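You operate a simulated robot arm through the tools that you are given. There is no shell and no other tool. Be economical: measure what you need, move in short steps, check, and stop when the job is done.

Carry out the task below with a simulated robot arm. There is one attempt and no reset: what you move stays moved.

JOB
Unlatch the pan on the white base, brush its dust off, refit and latch it.
Fine: brush it on the small table with the blue brush; put the brush back. Set down upright: deep narrow pan, blue brush. What is to be rubbed or washed off counts as gone when no trace of it is left.

It is judged by the outcome, as a careful person would: the job done as asked, and still so three seconds after it is handed in. It fails if anything else is knocked over, pushed out of place, dropped, spilled or broken.

ROBOT AND FRAMES
A 6-joint arm with a fingered hand, fixed in place. Base frame: the origin is at the foot of the arm, x ahead of it, y to its left, z up. Readings come in mm, degrees, newtons and seconds.
With the tool pointing down near the work surface it reaches from about 280 to 800 mm from the base axis. Its first joint turns from -166.0 to 166.0 degrees. Payload 4 kg.
The TCP is the grasp point between the finger pads, 26 mm short of the fingertips. In the tool frame z runs along the fingers and y along their closing line. Largest opening 132 mm; the body of the gripper starts 73 mm behind the TCP. The gripper is a hand of 5 fingers: y runs from the thumb to the fingers, the wrist lies at [0, 0, -239] in the tool frame, and closing takes about 1.5 s.
Orientation is told as [roll, pitch, yaw] about the base's x, y, z axes, in that order, counted from this pose: with the fingers straight down and closing along the base's y, the tool's x points along the base's -x, its y along +y and its z along -z.

CONTROLS
- The arm moves only by the tool nudge_tool. Its argument "steps" is a list of rows, each an object (a shift or turn left out is 0, a gripper value left out holds the last) with "dp": the shift along the tool's x, y, z in mm, a list of three; "delta_rot": the turn, a rotation vector about the tool's x, y, z in degrees, a list of three; "grip": the opening, from 0 (shut) to 1 (fully open). In form: [{"dp": [x, y, z], "delta_rot": [ax, ay, az], "grip": grip}, ...]. A call has 1 to 8 rows; each row is the pose to reach, as a shift and turn from the pose commanded when the call began, along the tool's axes at that moment. Each row takes 0.2 s and may step no farther than 50 mm and 8.6 degrees from the row before; otherwise, or with a gripper value out of range, the whole call is refused. A pose out of reach is approached as far as the arm can. The call stops where the force on the tool passes 40 N (or 10 N more than at its start, if that is more) or the arm is blocked; 0.2 s more then pass. Each finger travels about 45 mm/s and halts on what it meets, pressing with about 26 N; the grip force reading is that of the motor and also rises with nothing between the fingers. The clock runs only during rows and for 0.2 s after the last one: add rows that repeat a pose to give the fingers time. The reply holds the time, the measured pose of the TCP, the force on the tool along the base axes, the opening and the grip force, in the units named above and with some noise, with the torque about the TCP (base axes, N m) and any sound that the robot's microphone picked up.
- Cameras (640 x 400 px; columns grow to the right, rows downward): "scene" is fixed at [51.7, -497.8, 1676]; the picture's right is [0.48, -0.88, 0.00], its down [-0.63, -0.35, -0.70] and it looks along [0.61, 0.34, -0.72] (base axes); focal length 368 px, centre (320, 200). "wrist" rides on the gripper at [84, 2, -97] in the tool frame; the picture's right is [-0.02, 1.00, 0.00], its down [-0.75, -0.02, -0.66] and it looks along [-0.66, -0.01, 0.75] (tool axes); focal length 270 px, centre (320, 200). There is no depth. A picture from a camera that has moved, and an enlarged one, comes with that camera's place and axes in the base frame and with its lens. The place of the scene camera against the robot may be out by one fixed shift of up to 12 mm in any direction.
- get_image(camera): a new picture of that camera. The clock stands still meanwhile.
- preshape(shape): the hand has 5 fingers and takes this shape, open, in about a second: jaw (thumb against the fingers, like two jaws); tri (thumb and two fingers); tip (a fingertip pinch); poke (one finger out to press); point (the index stretched); flat (the hand flat); cup (the hand cupped); fist (a fist). The gripper value then closes the fingers along that shape, each until it touches; the sizes above hold for jaw. It gives what a move gives, with no picture.
- close_up(camera, box): a new picture of the part [left, top, right, bottom] of that camera's present view, enlarged. The clock stands still meanwhile.
- job_done(): hands the job in; it is judged then, once.

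Go step by step. Nothing tells you positions but the pictures and the camera data: compare them with the known pose of the tool, close in by small moves and look again before you grip or let go. The budget is 120 turns and 68 pictures, counting those below and the enlarged ones. Unless the task says otherwise, let go and move clear before handing in, and close with one line.

The tools are called after ">>>" as name(argument=value, ...) on one line, values as JSON. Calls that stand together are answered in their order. nudge_tool: Moves the arm, as the interface text tells. Its arguments: {"type":"object","properties":{"steps":{"type":"array","items":{"type":"object","properties":{"dp":{"type":"array","items":{"type":"number"}},"delta_rot":{"type":"array","items":{"type":"number"}},"grip":{"type":"number"}}}}},"required":["steps"]} The other tools are called the same way: preshape (shape) gives the hand a shape; get_image (camera) takes a picture; close_up (camera, box) takes an enlarged picture of a part of a camera's view; job_done () hands the job in.

At the start:

```text
t: 0.0
eef_pos: [451.2, 105.5, 1293.3]
tool_rot: [0.1, 0.0, 0.0]
contact_force: [0.8, 0.5, 0.1]
ft_torque: [0.01, -0.03, 0.02]
gripper_width: 131.7
finger_force: 0.1
shape: jaw
```

scene: 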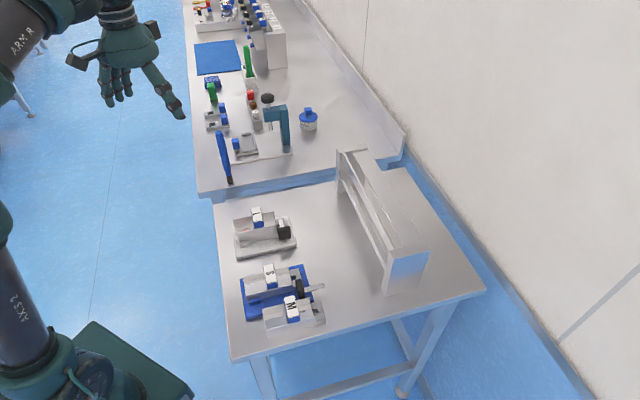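
wrist: 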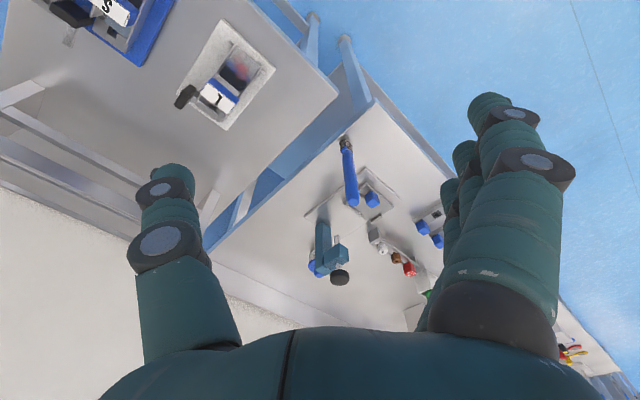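

I see a table with three pan bases (one light/white, one blue, one more) and a long bench with brushes and other things. I'll enlarge both regions first.

>>> close_up(camera="scene", box=[210, 190, 350, 340])

>>> close_up(camera="scene", box=[185, 60, 345, 200])

>>> close_up(camera="wrist", box=[150, 0, 450, 300])

```text
2.67 times, centred on (280, 265) of scene
camera zoom: at [51.7, -497.8, 1676.0], right [0.48, -0.88, 0.0], down [-0.63, -0.35, -0.7], along [0.61, 0.34, -0.72], focal length 982 px, centre (427, 27)
```

zoom: 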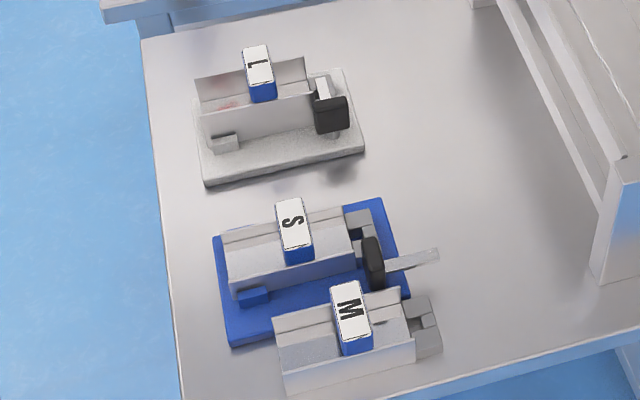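

```text
2.86 times, centred on (265, 130) of scene
camera zoom: at [51.7, -497.8, 1676.0], right [0.48, -0.88, 0.0], down [-0.63, -0.35, -0.7], along [0.61, 0.34, -0.72], focal length 1053 px, centre (477, 400)
```

zoom: 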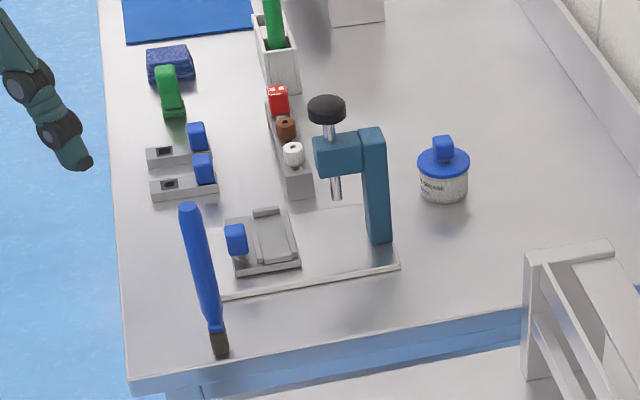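

```text
1.33 times, centred on (300, 150) of wrist
camera zoom: at [365.8, 106.7, 1389.6], right [0.02, 1.0, 0.0], down [0.75, -0.02, 0.66], along [0.66, -0.01, -0.75], focal length 360 px, centre (347, 267)
```

zoom: 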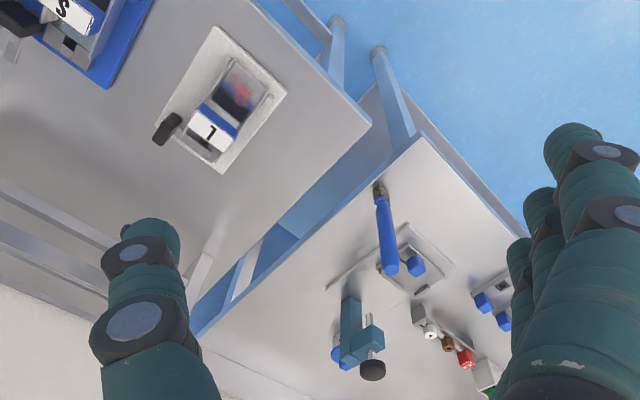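

The pan labelled L sits on the white base near (520,-70) and holds red dust. The blue brush stands on its bristles near (645,152), and both tops are at z≈890. I need finer views of the latch and of the object at the right.

>>> close_up(camera="scene", box=[225, 195, 305, 265])

>>> close_up(camera="scene", box=[230, 250, 340, 335])

>>> close_up(camera="scene", box=[320, 130, 500, 310])

>>> close_up(camera="wrist", box=[170, 10, 290, 150])

```text
5.71 times, centred on (265, 230) of scene
camera zoom: at [51.7, -497.8, 1676.0], right [0.48, -0.88, 0.0], down [-0.63, -0.35, -0.7], along [0.61, 0.34, -0.72], focal length 2105 px, centre (634, 29)
```

zoom: 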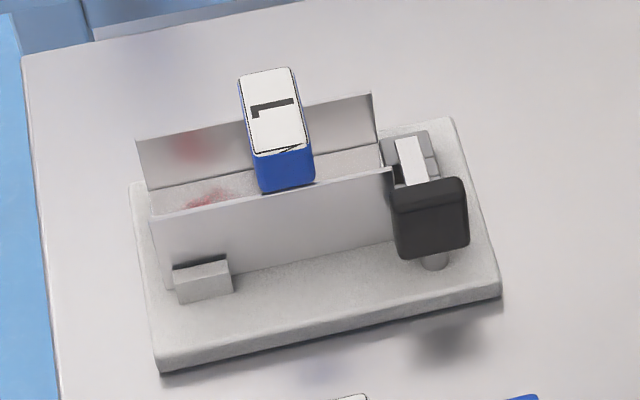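

```text
4.71 times, centred on (285, 292) of scene
camera zoom: at [51.7, -497.8, 1676.0], right [0.48, -0.88, 0.0], down [-0.63, -0.35, -0.7], along [0.61, 0.34, -0.72], focal length 1734 px, centre (485, -235)
```

zoom: 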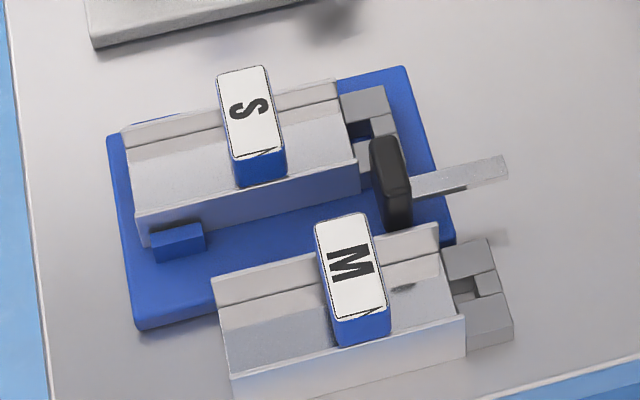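

```text
2.22 times, centred on (410, 220) of scene
camera zoom: at [51.7, -497.8, 1676.0], right [0.48, -0.88, 0.0], down [-0.63, -0.35, -0.7], along [0.61, 0.34, -0.72], focal length 819 px, centre (120, 156)
```

zoom: 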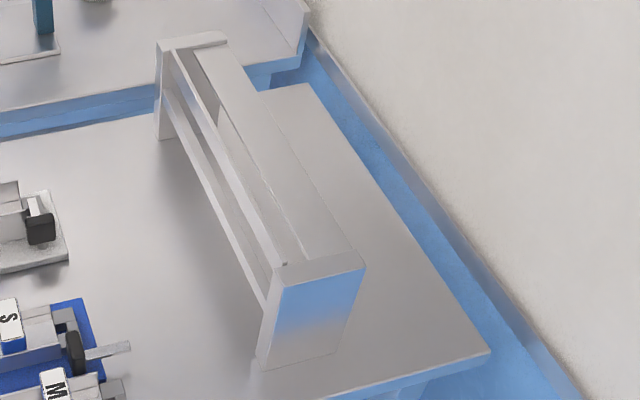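

```text
2.86 times, centred on (230, 80) of wrist
camera zoom: at [365.8, 106.7, 1389.6], right [0.02, 1.0, 0.0], down [0.75, -0.02, 0.66], along [0.66, -0.01, -0.75], focal length 772 px, centre (577, 543)
```

zoom: 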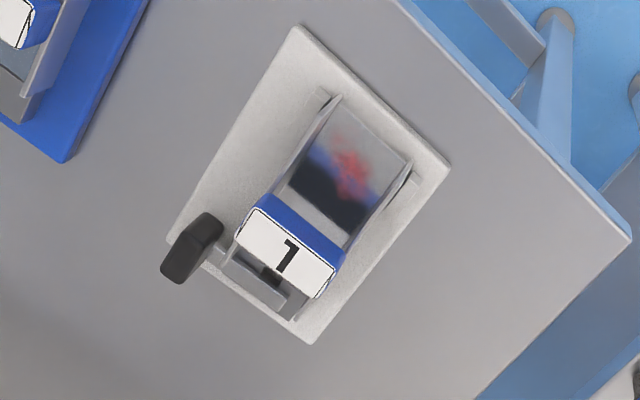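

The latch looks like a swivel bar with a black knob that sits over the pan's tail. The tables are turned about 45° to my frame. I'll move the wrist camera to look at the white base from its near side.

>>> nudge_tool(steps=[{"dp": [7, -38, 24], "delta_rot": [0, 0, -6]}, {"dp": [15, -76, 48], "delta_rot": [0, 0, -12]}, {"dp": [22, -114, 71], "delta_rot": [0, 0, -18]}, {"dp": [30, -152, 95], "delta_rot": [0, 0, -24]}, {"dp": [37, -190, 119], "delta_rot": [0, 0, -30]}, {"dp": [44, -228, 142], "delta_rot": [0, 0, -36]}, {"dp": [52, -265, 166], "delta_rot": [0, 0, -41]}, {"dp": [59, -303, 190], "delta_rot": [0, 0, -45]}])

>>> get_image(camera="wrist")

```text
t: 1.8
eef_pos: [389.1, -198.2, 1102.4]
tool_rot: [0.0, -0.1, 45.1]
contact_force: [-0.6, 0.5, 0.0]
ft_torque: [0.01, 0.02, -0.05]
gripper_width: 132.1
finger_force: 0.0
shape: jaw
```

```text
58 pictures are left
camera wrist: at [328.1, -257.4, 1198.3], right [-0.69, 0.72, 0.0], down [0.54, 0.52, 0.66], along [0.48, 0.46, -0.75], focal length 270 px, centre (320, 200)
```

wrist: 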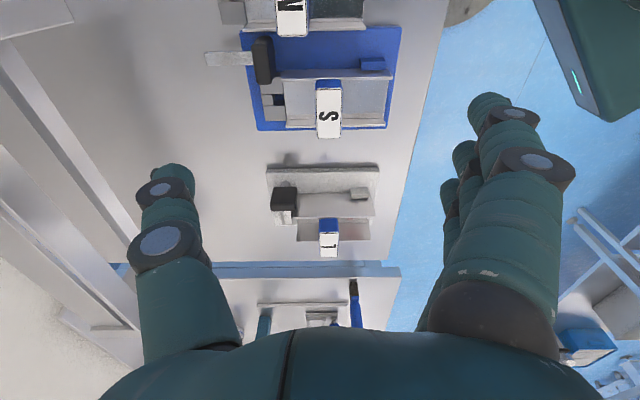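

>>> close_up(camera="wrist", box=[250, 150, 400, 260])

>>> close_up(camera="wrist", box=[190, 0, 420, 150])

```text
3.64 times, centred on (325, 205) of wrist
camera zoom: at [328.1, -257.4, 1198.3], right [-0.69, 0.72, 0.0], down [0.54, 0.52, 0.66], along [0.48, 0.46, -0.75], focal length 983 px, centre (302, 182)
```

zoom: 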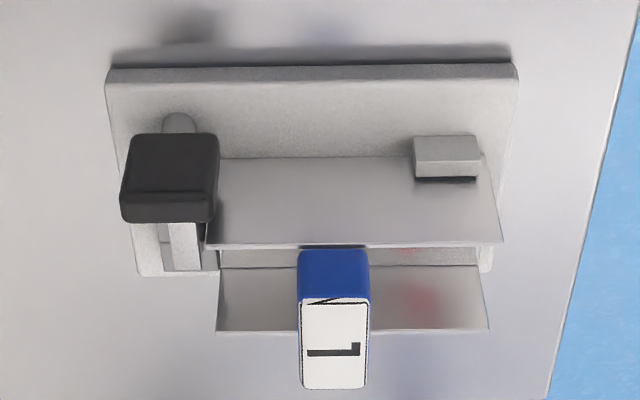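

```text
2.67 times, centred on (305, 75) of wrist
camera zoom: at [328.1, -257.4, 1198.3], right [-0.69, 0.72, 0.0], down [0.54, 0.52, 0.66], along [0.48, 0.46, -0.75], focal length 721 px, centre (360, 533)
```

zoom: 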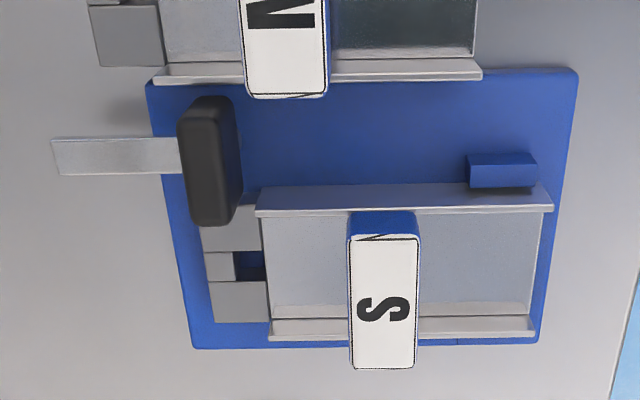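

The latch is a swivel bar with a black paddle on a post. It now lies across the pan's tail, and the unlatched S bar points outward. I'll turn the hand and hover over the paddle to look.

>>> nudge_tool(steps=[{"dp": [-15, -5, 0], "delta_rot": [0, 0, 8.4]}, {"dp": [-30, -10, 0], "delta_rot": [0, 0, 16.8]}, {"dp": [-45, -15, 0], "delta_rot": [0, 0, 25.2]}, {"dp": [-60, -20, 5], "delta_rot": [0, 0, 33.6]}, {"dp": [-85, -27, 10], "delta_rot": [0, 0, 42]}, {"dp": [-110, -35, 20], "delta_rot": [0, 0, 50.4]}, {"dp": [-135, -44, 30], "delta_rot": [0, 0, 58.8]}, {"dp": [-168, -54, 40], "delta_rot": [0, 0, 67.2]}])

>>> nudge_tool(steps=[{"dp": [0, 0, 0], "delta_rot": [0, 0, 7.6]}, {"dp": [0, 0, 0], "delta_rot": [0, 0, 15.2]}, {"dp": [0, 0, 0], "delta_rot": [0, 0, 22.9]}])

>>> get_image(camera="wrist")

```text
t: 3.6
eef_pos: [547.9, -116.7, 1064.7]
tool_rot: [0.0, -0.1, -22.3]
contact_force: [0.2, -0.1, 0.4]
ft_torque: [-0.01, -0.02, -0.02]
gripper_width: 132.1
finger_force: 0.1
shape: jaw
```

```text
t: 4.4
eef_pos: [547.8, -117.1, 1062.9]
tool_rot: [0.0, -0.1, -45.2]
contact_force: [0.5, 0.1, 1.6]
ft_torque: [-0.01, -0.02, 0.02]
gripper_width: 131.9
finger_force: 0.1
shape: jaw
```

```text
55 pictures are left
camera wrist: at [489.5, -55.9, 1159.8], right [0.72, 0.69, 0.0], down [0.52, -0.55, 0.66], along [0.45, -0.48, -0.75], focal length 270 px, centre (320, 200)
```

wrist: 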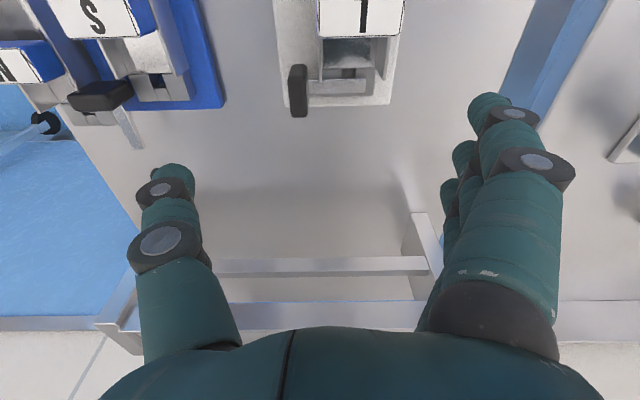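

>>> close_up(camera="wrist", box=[250, 0, 410, 130])

```text
3.08 times, centred on (330, 65) of wrist
camera zoom: at [489.5, -55.9, 1159.8], right [0.72, 0.69, 0.0], down [0.52, -0.55, 0.66], along [0.45, -0.48, -0.75], focal length 832 px, centre (289, 615)
```

zoom: 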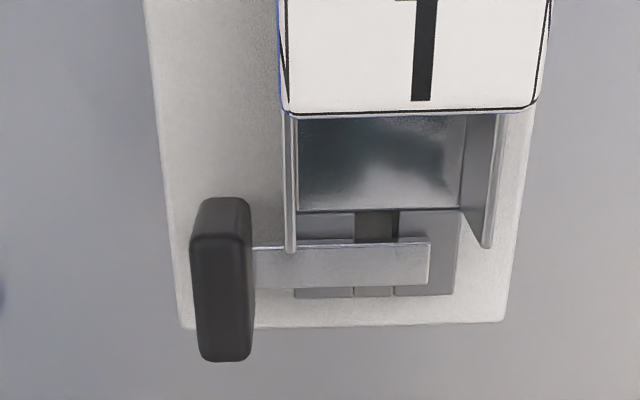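

The paddle's top is at about (532,-127,943), roughly 19 thick and 42 long, with the pan wall close beside it. A narrow fingertip pinch should suit it, so I'll look at that shape.

>>> preshape(shape="tip")

>>> get_image(camera="wrist")

>>> get_image(camera="scene")

```text
t: 5.3
eef_pos: [548.3, -118.3, 1063.9]
tool_rot: [0.0, 0.0, -45.1]
contact_force: [-0.4, 0.2, 0.0]
ft_torque: [-0.01, -0.02, 0.01]
gripper_width: 131.9
finger_force: 0.1
shape: tip
```

```text
53 pictures are left
camera wrist: at [489.3, -56.2, 1159.8], right [0.72, 0.69, 0.0], down [0.52, -0.54, 0.66], along [0.46, -0.48, -0.75], focal length 270 px, centre (320, 200)
```

wrist: 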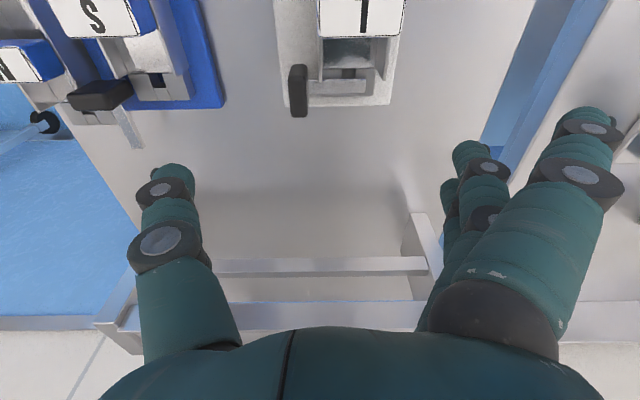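

```text
52 pictures are left
```

scene: 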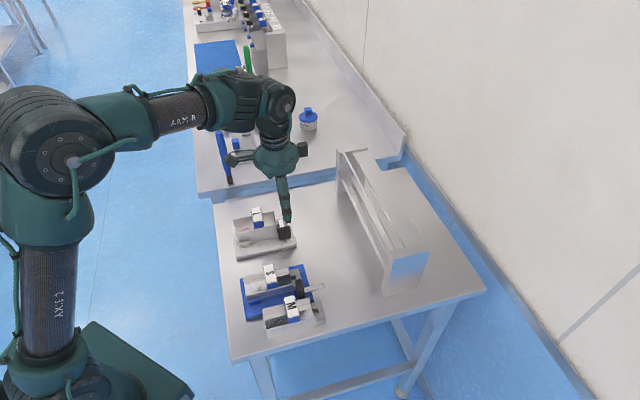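

I'll close the tip shape in the air to see where thumb and index meet.

>>> nudge_tool(steps=[{"grip": 0.15}, {"grip": 0.15}, {"grip": 0.15}, {"grip": 0.15}, {"grip": 0.15}, {"grip": 0.15}, {"grip": 0.15}, {"grip": 0.15}])

>>> get_image(camera="wrist")

```text
t: 7.1
eef_pos: [549.1, -116.0, 1062.6]
tool_rot: [0.1, 0.0, -45.1]
contact_force: [-0.6, -0.1, 0.0]
ft_torque: [-0.01, -0.04, -0.03]
gripper_width: 20.4
finger_force: 0.1
shape: tip
```

```text
51 pictures are left
camera wrist: at [489.3, -56.1, 1159.8], right [0.72, 0.69, 0.0], down [0.52, -0.54, 0.66], along [0.46, -0.48, -0.75], focal length 270 px, centre (320, 200)
```

wrist: 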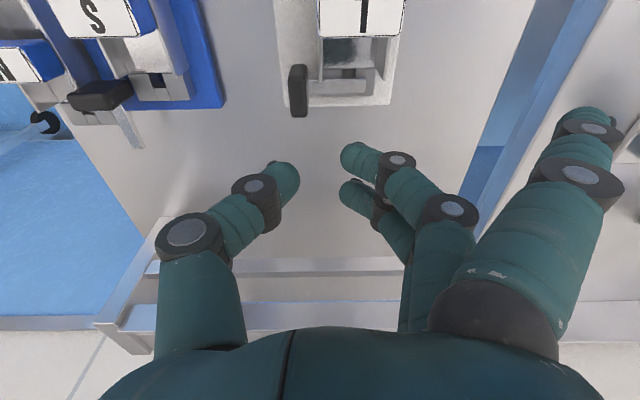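

Tip leaves other fingers sticking out. The latch can be swung by one finger pushing in the open corner between paddle and bar, so I'll check the poke shape.

>>> preshape(shape="poke")

>>> get_image(camera="wrist")

>>> close_up(camera="scene", box=[220, 90, 320, 260])

```text
t: 8.0
eef_pos: [548.3, -116.9, 1063.9]
tool_rot: [0.1, 0.0, -45.1]
contact_force: [0.0, 0.1, -0.8]
ft_torque: [-0.01, 0.01, 0.01]
gripper_width: 0.0
finger_force: 0.0
shape: poke
```

```text
50 pictures are left
camera wrist: at [489.3, -56.1, 1159.8], right [0.72, 0.69, 0.0], down [0.52, -0.54, 0.66], along [0.46, -0.48, -0.75], focal length 270 px, centre (320, 200)
```

wrist: 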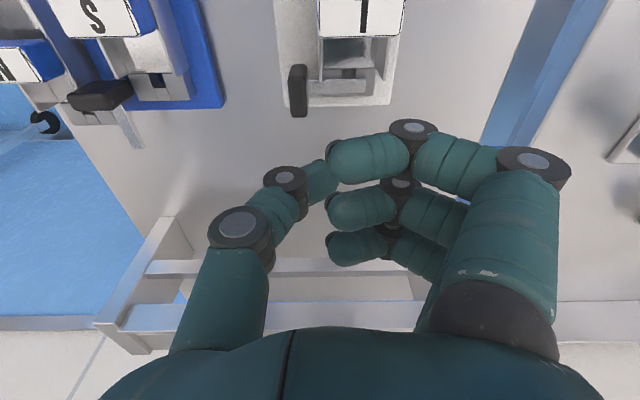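

```text
2.35 times, centred on (270, 175) of scene
camera zoom: at [51.7, -497.8, 1676.0], right [0.48, -0.88, 0.0], down [-0.63, -0.35, -0.7], along [0.61, 0.34, -0.72], focal length 867 px, centre (438, 259)
```

zoom: 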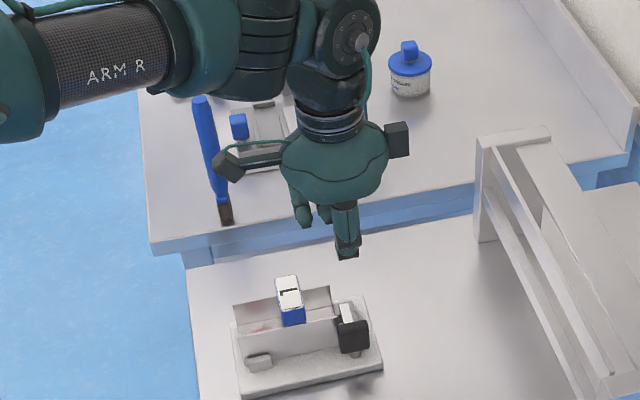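

>>> close_up(camera="scene", box=[255, 150, 305, 205])

```text
7.27 times, centred on (280, 178) of scene
camera zoom: at [51.7, -497.8, 1676.0], right [0.48, -0.88, 0.0], down [-0.63, -0.35, -0.7], along [0.61, 0.34, -0.72], focal length 2680 px, centre (611, 364)
```

zoom: 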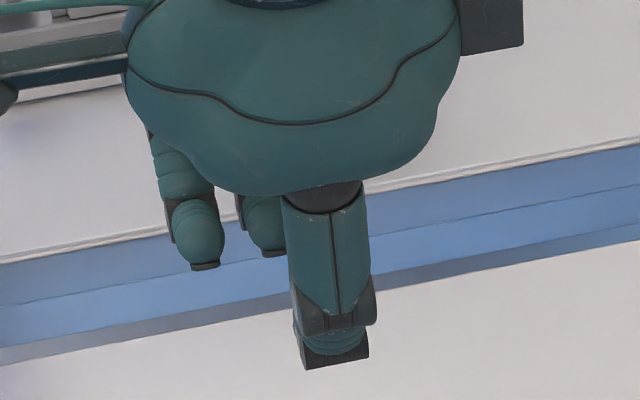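

The extended finger isn't visible in this pose. I'll try the point shape.

>>> preshape(shape="point")

>>> get_image(camera="wrist")

>>> close_up(camera="scene", box=[245, 140, 315, 210])

```text
t: 8.9
eef_pos: [547.6, -117.9, 1063.9]
tool_rot: [0.0, 0.0, -45.2]
contact_force: [0.4, -0.4, 0.9]
ft_torque: [-0.03, 0.0, 0.0]
gripper_width: 126.2
finger_force: 0.0
shape: point
```

```text
47 pictures are left
camera wrist: at [489.3, -56.1, 1159.8], right [0.72, 0.69, 0.0], down [0.52, -0.54, 0.66], along [0.46, -0.48, -0.75], focal length 270 px, centre (320, 200)
```

wrist: 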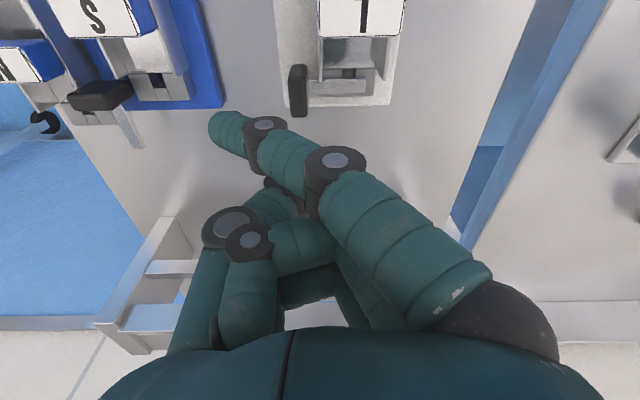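

```text
5.71 times, centred on (280, 175) of scene
camera zoom: at [51.7, -497.8, 1676.0], right [0.48, -0.88, 0.0], down [-0.63, -0.35, -0.7], along [0.61, 0.34, -0.72], focal length 2105 px, centre (549, 343)
```

zoom: 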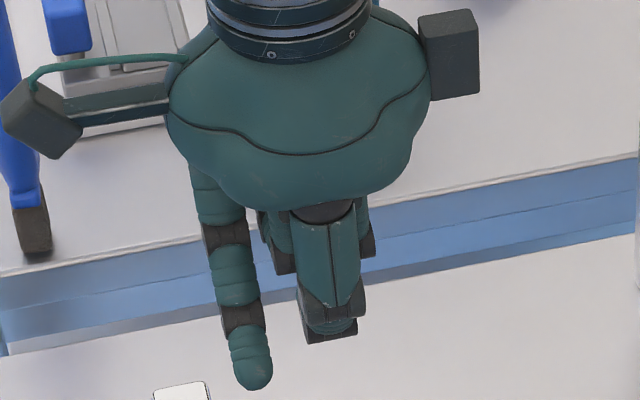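

Point slants oddly, so I'll use the open jaw's thumb as the pusher since its geometry is known. With the present yaw the thumb drops into the open corner and the other fingers come down over free table.

>>> preshape(shape="jaw")

>>> nudge_tool(steps=[{"dp": [-10, 40, 0], "grip": 1.0}, {"dp": [-22, 85, 0]}, {"dp": [-22, 85, 45]}, {"dp": [-22, 85, 70]}])

>>> get_image(camera="wrist")

>>> close_up(camera="scene", box=[220, 150, 340, 270])

```text
t: 9.8
eef_pos: [548.1, -117.2, 1063.0]
tool_rot: [0.0, 0.1, -45.1]
contact_force: [-0.5, -0.2, -0.1]
ft_torque: [0.02, 0.0, -0.02]
gripper_width: 131.9
finger_force: 0.1
shape: jaw
```

```text
t: 10.8
eef_pos: [621.6, -72.1, 989.8]
tool_rot: [0.0, 0.0, -45.1]
contact_force: [-0.5, 0.1, 0.3]
ft_torque: [0.01, 0.02, 0.01]
gripper_width: 132.2
finger_force: 0.1
shape: jaw
```

```text
45 pictures are left
camera wrist: at [562.4, -12.0, 1085.9], right [0.72, 0.69, 0.0], down [0.52, -0.54, 0.66], along [0.46, -0.48, -0.75], focal length 270 px, centre (320, 200)
```

wrist: 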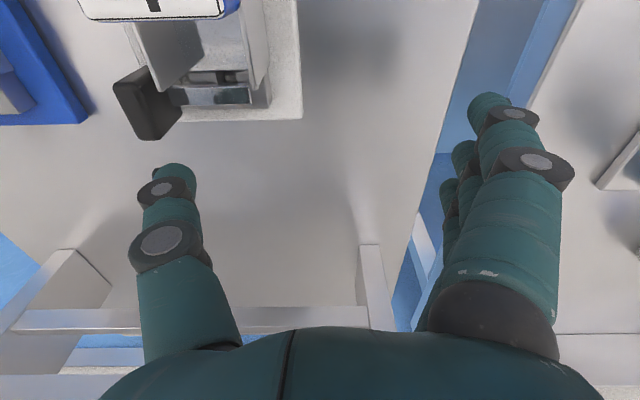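

```text
3.33 times, centred on (280, 210) of scene
camera zoom: at [51.7, -497.8, 1676.0], right [0.48, -0.88, 0.0], down [-0.63, -0.35, -0.7], along [0.61, 0.34, -0.72], focal length 1228 px, centre (453, 167)
```

zoom: 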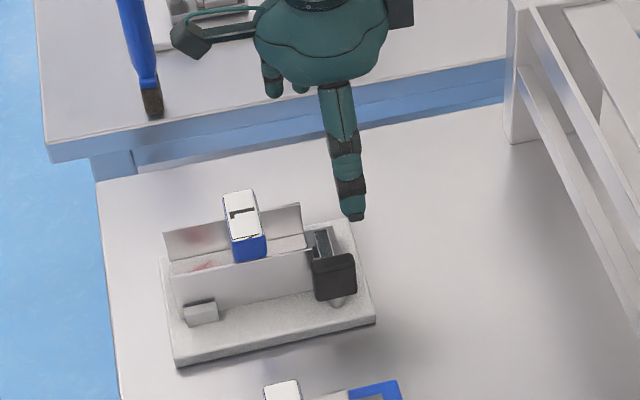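

Thumb tip is at about (u 488, w 318), beside the paddle as planned. I'll lower it straight down.

>>> nudge_tool(steps=[{"dp": [0, 0, 23]}, {"dp": [0, 0, 46]}])

>>> close_up(camera="scene", box=[230, 170, 320, 260])

```text
t: 11.4
eef_pos: [622.3, -71.7, 946.1]
tool_rot: [0.1, -0.1, -45.2]
contact_force: [-0.3, 0.0, 0.0]
ft_torque: [0.03, 0.0, -0.01]
gripper_width: 132.1
finger_force: 0.2
shape: jaw
```

```text
4.44 times, centred on (275, 215) of scene
camera zoom: at [51.7, -497.8, 1676.0], right [0.48, -0.88, 0.0], down [-0.63, -0.35, -0.7], along [0.61, 0.34, -0.72], focal length 1638 px, centre (520, 133)
```

zoom: 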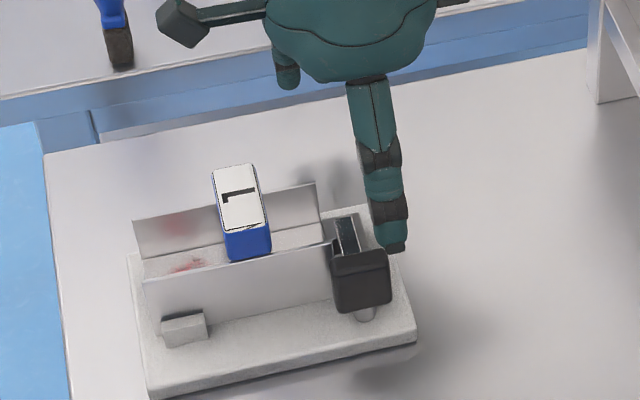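

The thumb sits right behind the paddle's outer end. I'll sweep it clockwise around the post.

>>> nudge_tool(steps=[{"dp": [2, -7, 0]}, {"dp": [-2, -17, 0]}, {"dp": [-3.5, -27, 0]}, {"dp": [-2, -37, 0]}, {"dp": [1, -44, 0]}, {"dp": [3, -47, 0]}])

>>> close_up(camera="scene", box=[230, 170, 320, 260])

```text
t: 12.8
eef_pos: [587.4, -102.7, 948.5]
tool_rot: [0.0, 0.1, -45.0]
contact_force: [1.5, -0.7, 0.4]
ft_torque: [-0.01, 0.0, 0.08]
gripper_width: 131.8
finger_force: 0.1
shape: jaw
```

```text
4.44 times, centred on (275, 215) of scene
camera zoom: at [51.7, -497.8, 1676.0], right [0.48, -0.88, 0.0], down [-0.63, -0.35, -0.7], along [0.61, 0.34, -0.72], focal length 1638 px, centre (520, 133)
```

zoom: 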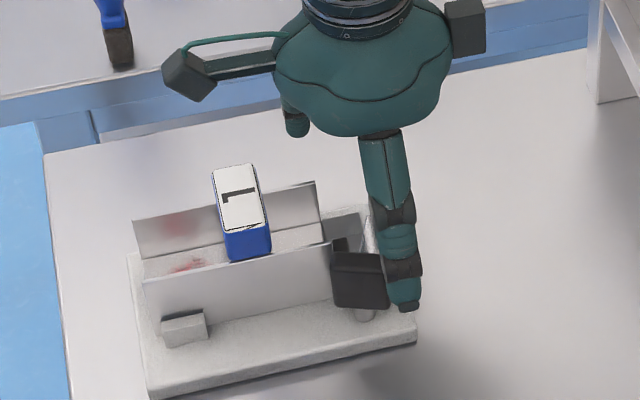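

>>> close_up(camera="wrist", box=[110, 0, 330, 200])

```text
2.00 times, centred on (220, 100) of wrist
camera zoom: at [529.5, -42.2, 1044.0], right [0.72, 0.69, 0.0], down [0.52, -0.54, 0.66], along [0.46, -0.48, -0.75], focal length 541 px, centre (520, 400)
```

zoom: 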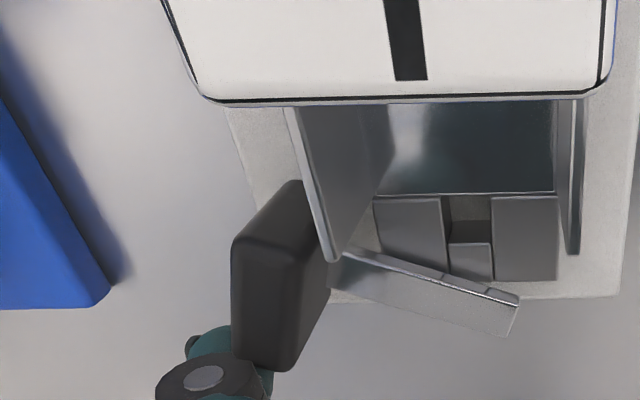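

The bar turned about 30° before the thumb slipped past. I'll lift, go round to the bar's far side and push its end further out.

>>> nudge_tool(steps=[{"dp": [-6, 0, -20]}, {"dp": [-6, 0, -45]}, {"dp": [-6, 42, -45]}, {"dp": [-6, 84, -45]}, {"dp": [-6, 84, -5]}, {"dp": [-6, 84, 4]}])

>>> close_up(camera="wrist", box=[50, 0, 330, 200])

```text
t: 14.2
eef_pos: [653.0, -50.2, 943.6]
tool_rot: [0.0, 0.0, -45.1]
contact_force: [0.4, 0.3, 0.2]
ft_torque: [0.0, 0.01, 0.0]
gripper_width: 131.9
finger_force: 0.1
shape: jaw
```

```text
2.00 times, centred on (190, 100) of wrist
camera zoom: at [593.6, 11.7, 1039.8], right [0.72, 0.69, 0.0], down [0.52, -0.54, 0.66], along [0.46, -0.48, -0.75], focal length 541 px, centre (580, 400)
```

zoom: 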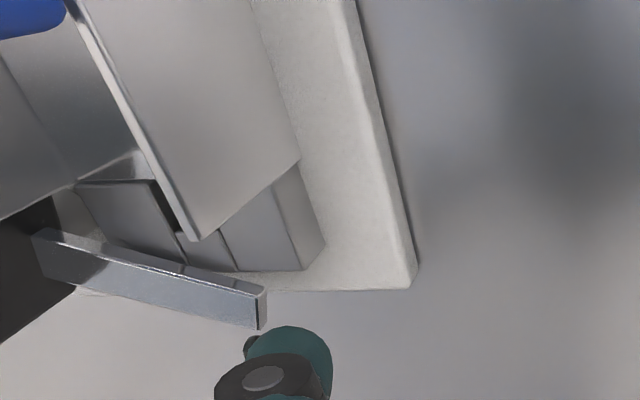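

The thumb is slightly outboard of the bar end. I'll go around to its far face, then push it toward the outward position.

>>> nudge_tool(steps=[{"dp": [0, 14, 0]}, {"dp": [11, 14, 0]}, {"dp": [8, -2, 0]}, {"dp": [2, -17, 0]}, {"dp": [-5, -34, 0]}, {"dp": [-8, -47, 0]}])

>>> close_up(camera="wrist", box=[50, 0, 330, 200])

```text
t: 15.6
eef_pos: [625.9, -87.1, 943.6]
tool_rot: [0.0, 0.0, -45.0]
contact_force: [0.9, -0.7, -0.8]
ft_torque: [0.0, 0.0, 0.0]
gripper_width: 132.1
finger_force: 0.1
shape: jaw
```

```text
2.00 times, centred on (190, 100) of wrist
camera zoom: at [567.7, -26.5, 1039.1], right [0.72, 0.69, 0.0], down [0.52, -0.54, 0.66], along [0.46, -0.48, -0.75], focal length 541 px, centre (580, 400)
```

zoom: 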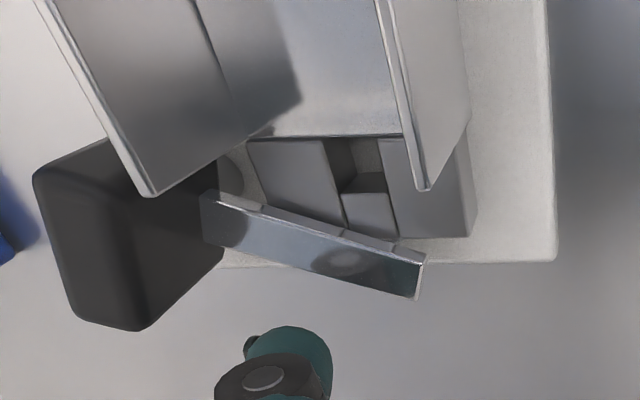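

The bar is still only ~17° turned; the post lies nearer (u 464, w 291) than I assumed, which is why the thumb slipped. I'll push again, tighter into the corner between bar and paddle.

>>> nudge_tool(steps=[{"dp": [10, 0, 0]}, {"dp": [12.5, -3, 0]}, {"dp": [10, -7, 0]}, {"dp": [8, -11.5, 0]}, {"dp": [7.5, -20.5, 0]}, {"dp": [10, -29, 0]}, {"dp": [12, -33, 0]}, {"dp": [13.5, -35, 0]}])

>>> get_image(camera="wrist")

```text
t: 17.4
eef_pos: [590.6, -103.7, 943.2]
tool_rot: [-0.1, 0.0, -45.0]
contact_force: [1.8, -3.3, 1.0]
ft_torque: [-0.06, 0.07, 0.21]
gripper_width: 131.8
finger_force: 0.0
shape: jaw
```

```text
38 pictures are left
camera wrist: at [532.1, -41.8, 1039.7], right [0.72, 0.69, 0.0], down [0.52, -0.54, 0.66], along [0.46, -0.48, -0.75], focal length 270 px, centre (320, 200)
```

wrist: 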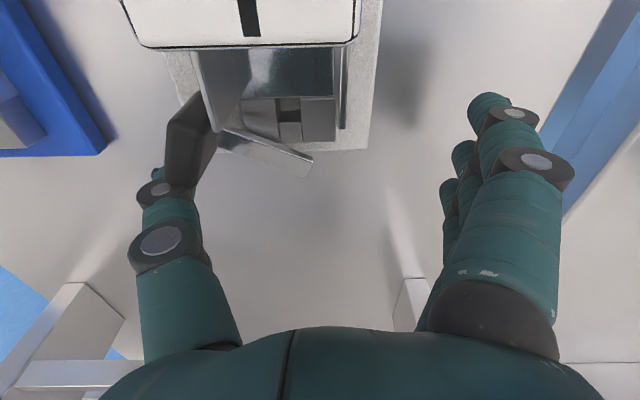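

The latch is now about 26° turned and the thumb slipped off the paddle's tip again. I'll switch to pushing the paddle's other end from the open near side, looking first from above.

>>> nudge_tool(steps=[{"dp": [0, -4, -25]}, {"dp": [0, -4, -50]}, {"dp": [22, -6, -50]}, {"dp": [43, -8, -50]}])

>>> get_image(camera="wrist")

>>> close_up(camera="scene", box=[235, 185, 315, 255])

```text
t: 18.4
eef_pos: [554.3, -77.3, 994.6]
tool_rot: [-0.1, 0.0, -45.2]
contact_force: [-1.1, -0.2, 0.5]
ft_torque: [0.0, 0.0, 0.0]
gripper_width: 131.9
finger_force: 0.0
shape: jaw
```

```text
37 pictures are left
camera wrist: at [495.8, -16.2, 1090.4], right [0.72, 0.69, 0.0], down [0.52, -0.54, 0.66], along [0.45, -0.48, -0.75], focal length 270 px, centre (320, 200)
```

wrist: 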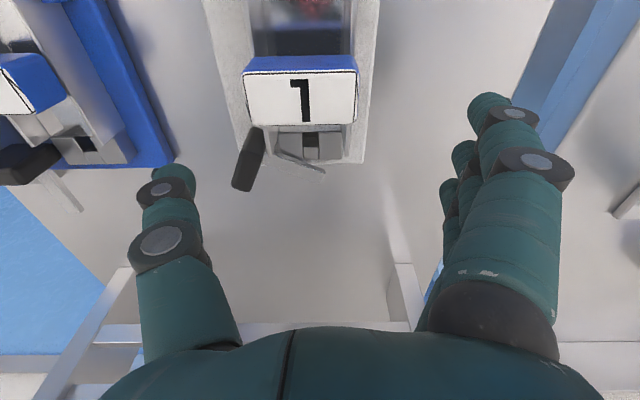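

```text
5.71 times, centred on (275, 220) of scene
camera zoom: at [51.7, -497.8, 1676.0], right [0.48, -0.88, 0.0], down [-0.63, -0.35, -0.7], along [0.61, 0.34, -0.72], focal length 2105 px, centre (577, 86)
```

zoom: 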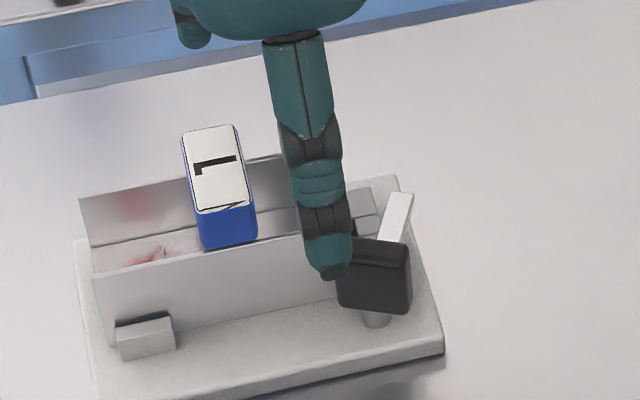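

Thumb is at (445,266) beside the paddle's inner end, free of everything. I'll lower and push the inner end around.

>>> nudge_tool(steps=[{"dp": [0, 0, 25]}, {"dp": [0, 0, 51]}, {"dp": [-1, 8, 51]}, {"dp": [1, 14, 51]}, {"dp": [2.6, 17.6, 51]}, {"dp": [3.5, 21, 51]}, {"dp": [3.8, 24, 51]}, {"dp": [3.7, 26.6, 51]}])

>>> get_image(camera="wrist")

```text
t: 20.2
eef_pos: [571.1, -56.7, 944.4]
tool_rot: [0.0, 0.0, -45.1]
contact_force: [-2.1, -0.6, 0.2]
ft_torque: [-0.02, -0.02, -0.03]
gripper_width: 132.0
finger_force: 0.0
shape: jaw
```

```text
35 pictures are left
camera wrist: at [512.3, 4.2, 1038.8], right [0.72, 0.69, 0.0], down [0.52, -0.54, 0.66], along [0.46, -0.48, -0.75], focal length 270 px, centre (320, 200)
```

wrist: 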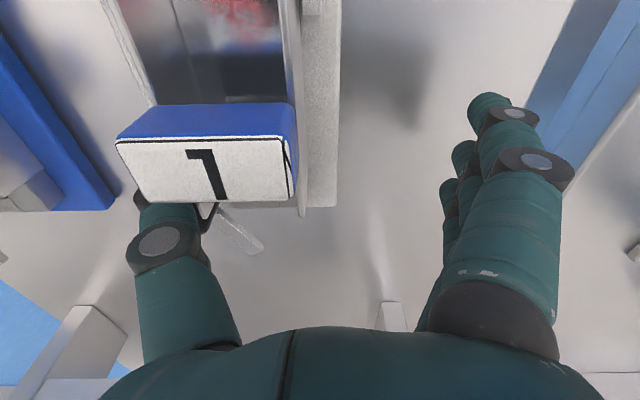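

The bar now points about 52° outward. I'll back off, go to its far side and finish the swing there, where it is past the tail.

>>> nudge_tool(steps=[{"dp": [0, -12, 0]}, {"dp": [0, -12, -45]}, {"dp": [-20, 20, -55]}, {"dp": [-46, 53, -55]}, {"dp": [-46, 53, -10]}, {"dp": [-46, 53, 0]}])

>>> nudge_tool(steps=[{"dp": [-4, -10, 0]}, {"dp": [-12, -23, 0]}, {"dp": [-18, -33, 0]}, {"dp": [-22, -41, 0]}])

>>> get_image(camera="wrist")

```text
t: 21.6
eef_pos: [640.1, -54.4, 943.4]
tool_rot: [0.1, 0.0, -45.1]
contact_force: [-1.0, -0.7, -0.2]
ft_torque: [0.02, 0.02, 0.01]
gripper_width: 132.0
finger_force: 0.0
shape: jaw
```

```text
t: 22.6
eef_pos: [626.7, -96.2, 943.3]
tool_rot: [0.0, 0.0, -45.1]
contact_force: [0.6, 1.3, 1.3]
ft_torque: [-0.01, 0.09, -0.08]
gripper_width: 132.1
finger_force: 0.1
shape: jaw
```

```text
34 pictures are left
camera wrist: at [568.7, -36.2, 1038.4], right [0.72, 0.69, 0.0], down [0.52, -0.54, 0.66], along [0.45, -0.48, -0.75], focal length 270 px, centre (320, 200)
```

wrist: 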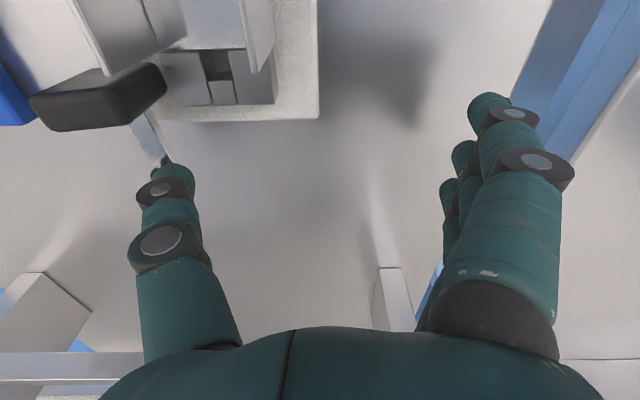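

The latch now points outward and the tail is free. The handle top is at (521,-55,970) and the walls reach about z 953, so I'll straddle the two walls at the handle, thumb on the near side.

>>> nudge_tool(steps=[{"dp": [0, 5, -35]}, {"dp": [0, 5, -70]}, {"dp": [40, -15, -70]}, {"dp": [75, -30, -70]}, {"dp": [104, -44, -70]}])

>>> get_image(camera="wrist")

>>> close_up(camera="scene", box=[225, 170, 325, 260])

```text
t: 23.8
eef_pos: [521.2, -55.4, 1013.2]
tool_rot: [0.0, 0.1, -45.1]
contact_force: [0.4, -0.1, -0.3]
ft_torque: [0.03, 0.0, 0.01]
gripper_width: 131.8
finger_force: 0.1
shape: jaw
```

```text
33 pictures are left
camera wrist: at [463.3, 5.1, 1109.2], right [0.72, 0.69, 0.0], down [0.52, -0.54, 0.66], along [0.45, -0.48, -0.75], focal length 270 px, centre (320, 200)
```

wrist: 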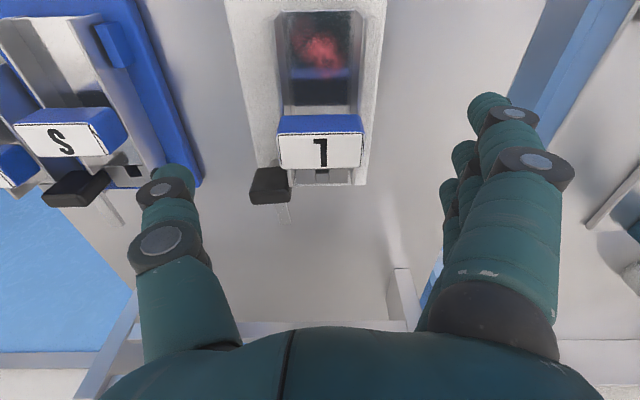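

```text
4.44 times, centred on (275, 215) of scene
camera zoom: at [51.7, -497.8, 1676.0], right [0.48, -0.88, 0.0], down [-0.63, -0.35, -0.7], along [0.61, 0.34, -0.72], focal length 1638 px, centre (520, 133)
```

zoom: 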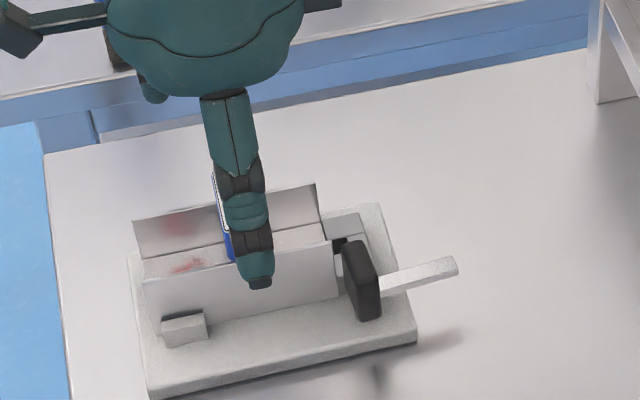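

The latch is fully open, like the S one. I'm centred over the handle, so I'll descend and close on the walls.

>>> nudge_tool(steps=[{"dp": [0, 0, 30]}, {"dp": [0, 0, 63]}])

>>> nudge_tool(steps=[{"grip": 0.3}, {"grip": 0.3}, {"grip": 0.3}, {"grip": 0.3}, {"grip": 0.3}, {"grip": 0.3}, {"grip": 0.3}, {"grip": 0.3}])

>>> close_up(camera="scene", box=[225, 170, 325, 260])

```text
t: 24.4
eef_pos: [523.8, -53.8, 952.8]
tool_rot: [0.1, -0.1, -45.2]
contact_force: [-0.3, 0.6, 0.0]
ft_torque: [0.0, 0.01, 0.03]
gripper_width: 131.9
finger_force: 0.0
shape: jaw
```

```text
t: 26.2
eef_pos: [524.1, -55.4, 950.0]
tool_rot: [0.0, -0.1, -45.1]
contact_force: [-0.6, -0.2, 0.5]
ft_torque: [0.01, -0.03, 0.0]
gripper_width: 46.1
finger_force: 25.9
shape: jaw
```

```text
4.44 times, centred on (275, 215) of scene
camera zoom: at [51.7, -497.8, 1676.0], right [0.48, -0.88, 0.0], down [-0.63, -0.35, -0.7], along [0.61, 0.34, -0.72], focal length 1638 px, centre (520, 133)
```

zoom: 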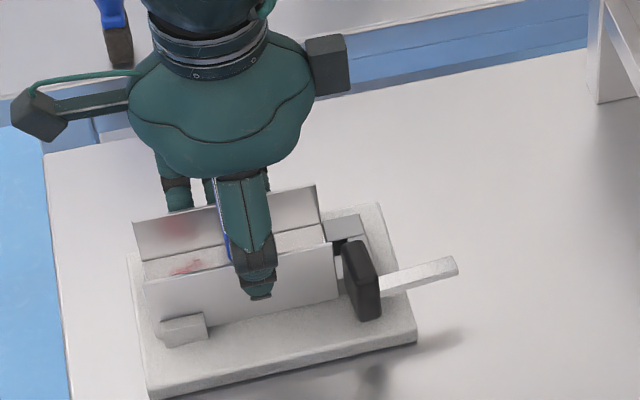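

The walls are held 46 mm apart with full grip force. I'll lift a little and check.

>>> nudge_tool(steps=[{"dp": [0, 0, -4], "grip": 0.2}, {"dp": [0, 0, -10]}, {"dp": [0, 0, -20]}])

>>> close_up(camera="scene", box=[225, 170, 325, 260])

```text
t: 27.0
eef_pos: [523.3, -53.0, 971.5]
tool_rot: [0.1, 0.0, -45.1]
contact_force: [0.7, -0.2, -1.9]
ft_torque: [0.03, 0.01, 0.01]
gripper_width: 45.9
finger_force: 25.5
shape: jaw
```

```text
4.44 times, centred on (275, 215) of scene
camera zoom: at [51.7, -497.8, 1676.0], right [0.48, -0.88, 0.0], down [-0.63, -0.35, -0.7], along [0.61, 0.34, -0.72], focal length 1638 px, centre (520, 133)
```

zoom: 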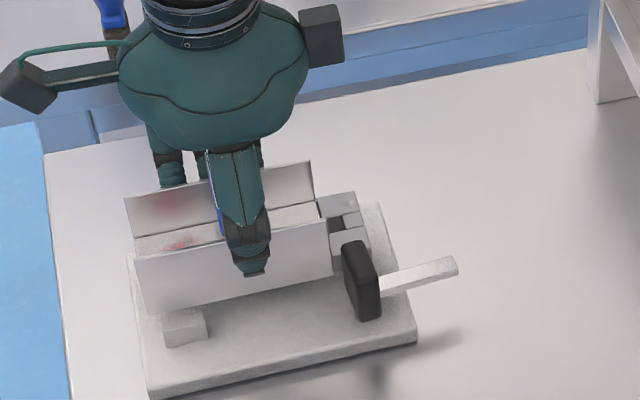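

The pan lifts freely and is light. I'll raise it clear, carry it to the free strip of this table beyond the base, and lower it near the surface.

>>> nudge_tool(steps=[{"dp": [0, 0, -30]}, {"dp": [0, 33, -35]}, {"dp": [0, 66, -35]}, {"dp": [0, 97, -35]}, {"dp": [0, 97, 0]}, {"dp": [0, 97, 20]}])

>>> get_image(camera="scene")

>>> get_image(camera="wrist")

```text
t: 28.4
eef_pos: [591.4, 15.0, 948.6]
tool_rot: [0.0, -0.1, -45.0]
contact_force: [-0.2, -0.1, -2.5]
ft_torque: [-0.01, 0.01, -0.02]
gripper_width: 46.4
finger_force: 25.8
shape: jaw
```

```text
29 pictures are left
```

scene: 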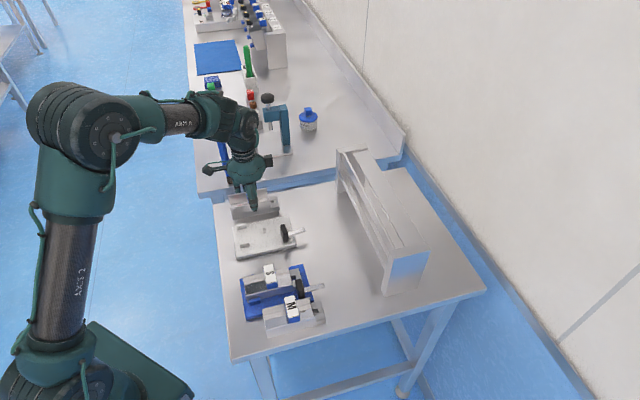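

```text
28 pictures are left
camera wrist: at [531.3, 75.9, 1044.5], right [0.72, 0.69, 0.0], down [0.52, -0.54, 0.66], along [0.46, -0.48, -0.75], focal length 270 px, centre (320, 200)
```

wrist: 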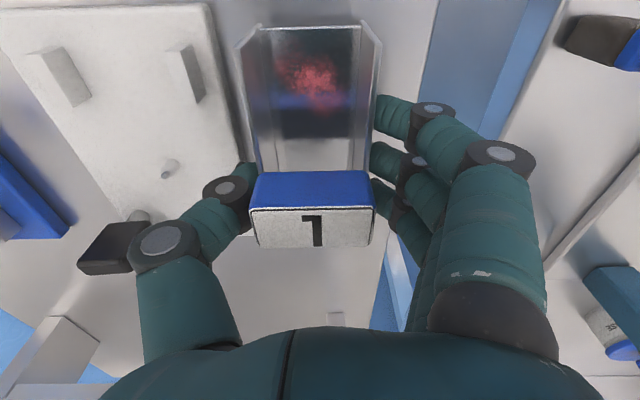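

The pan hovers over free table between the base and the table's edge. I'll lower it in small steps until it touches.

>>> nudge_tool(steps=[{"dp": [0, 0, 3]}, {"dp": [0, 0, 5]}, {"dp": [0, 0, 7]}, {"dp": [0, 0, 8.5]}])

>>> nudge_tool(steps=[{"dp": [0, 0, 1]}, {"dp": [0, 0, 2]}])

```text
t: 29.4
eef_pos: [590.6, 15.4, 941.1]
tool_rot: [0.0, 0.1, -45.1]
contact_force: [0.4, 0.5, -2.2]
ft_torque: [0.01, 0.04, 0.0]
gripper_width: 46.1
finger_force: 25.7
shape: jaw
```

```text
t: 30.0
eef_pos: [591.4, 15.3, 939.6]
tool_rot: [0.0, 0.0, -45.1]
contact_force: [-0.1, 0.2, -3.0]
ft_torque: [0.0, 0.06, -0.01]
gripper_width: 46.2
finger_force: 25.7
shape: jaw
```

>>> nudge_tool(steps=[{"dp": [0, 0, 1]}, {"dp": [0, 0, 2]}])

>>> close_up(camera="scene", box=[205, 170, 305, 250])

```text
t: 30.6
eef_pos: [591.6, 14.5, 937.3]
tool_rot: [-0.1, 0.0, -45.1]
contact_force: [0.1, -0.3, -2.3]
ft_torque: [0.03, -0.03, -0.04]
gripper_width: 46.4
finger_force: 26.3
shape: jaw
```

```text
5.00 times, centred on (255, 210) of scene
camera zoom: at [51.7, -497.8, 1676.0], right [0.48, -0.88, 0.0], down [-0.63, -0.35, -0.7], along [0.61, 0.34, -0.72], focal length 1842 px, centre (645, 150)
```

zoom: 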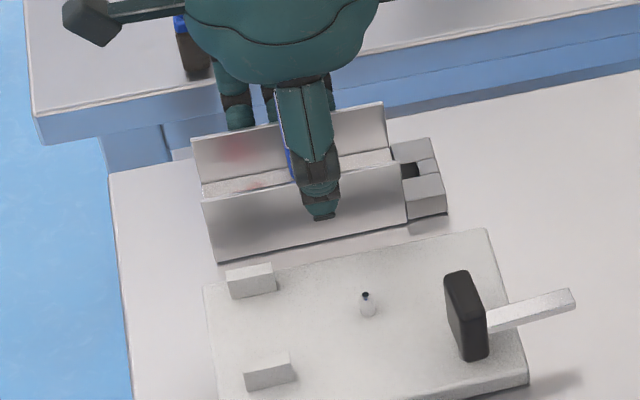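

A thin shadow gap remains under the pan, so I'll keep lowering.

>>> nudge_tool(steps=[{"dp": [0, 0, 1]}, {"dp": [0, 0, 2]}])

>>> nudge_tool(steps=[{"dp": [0, 0, 1]}, {"dp": [0, 0, 2]}])

```text
t: 31.2
eef_pos: [591.8, 15.4, 936.1]
tool_rot: [0.1, -0.1, -45.1]
contact_force: [1.8, -0.7, 2.7]
ft_torque: [0.01, 0.0, -0.02]
gripper_width: 46.3
finger_force: 25.8
shape: jaw
```

```text
t: 31.8
eef_pos: [591.2, 15.0, 935.6]
tool_rot: [0.3, 0.0, -45.1]
contact_force: [-3.0, 3.3, 26.7]
ft_torque: [0.05, 0.14, -0.03]
gripper_width: 46.7
finger_force: 26.3
shape: jaw
```

The pan touches down at TCP z≈936. I'll relieve the pressure, open, and lift clear.

>>> nudge_tool(steps=[{"dp": [0, 0, -1.5]}, {"dp": [0, 0, -1.5], "grip": 0.7}, {"dp": [0, 0, -1.5]}, {"dp": [0, 0, -1.5]}, {"dp": [0, 0, -1.5]}, {"dp": [0, 0, -1.5]}])

>>> nudge_tool(steps=[{"dp": [0, 0, -40]}, {"dp": [0, 0, -85]}, {"dp": [0, 0, -130]}, {"dp": [0, 0, -175]}, {"dp": [0, 0, -220]}])

>>> get_image(camera="wrist")

```text
t: 33.2
eef_pos: [592.3, 14.9, 934.6]
tool_rot: [0.1, 0.0, -45.2]
contact_force: [-0.3, 0.2, 0.0]
ft_torque: [-0.02, -0.01, 0.0]
gripper_width: 91.8
finger_force: 0.1
shape: jaw
```

```text
t: 34.4
eef_pos: [589.8, 13.8, 1153.8]
tool_rot: [0.0, 0.0, -45.1]
contact_force: [0.7, -0.2, -0.8]
ft_torque: [0.0, 0.0, 0.0]
gripper_width: 92.1
finger_force: 0.1
shape: jaw
```

```text
26 pictures are left
camera wrist: at [531.3, 73.8, 1250.0], right [0.72, 0.69, 0.0], down [0.52, -0.54, 0.66], along [0.45, -0.48, -0.75], focal length 270 px, centre (320, 200)
```

wrist: 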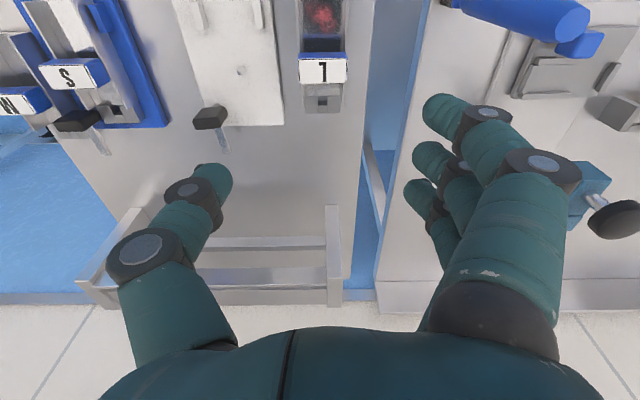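

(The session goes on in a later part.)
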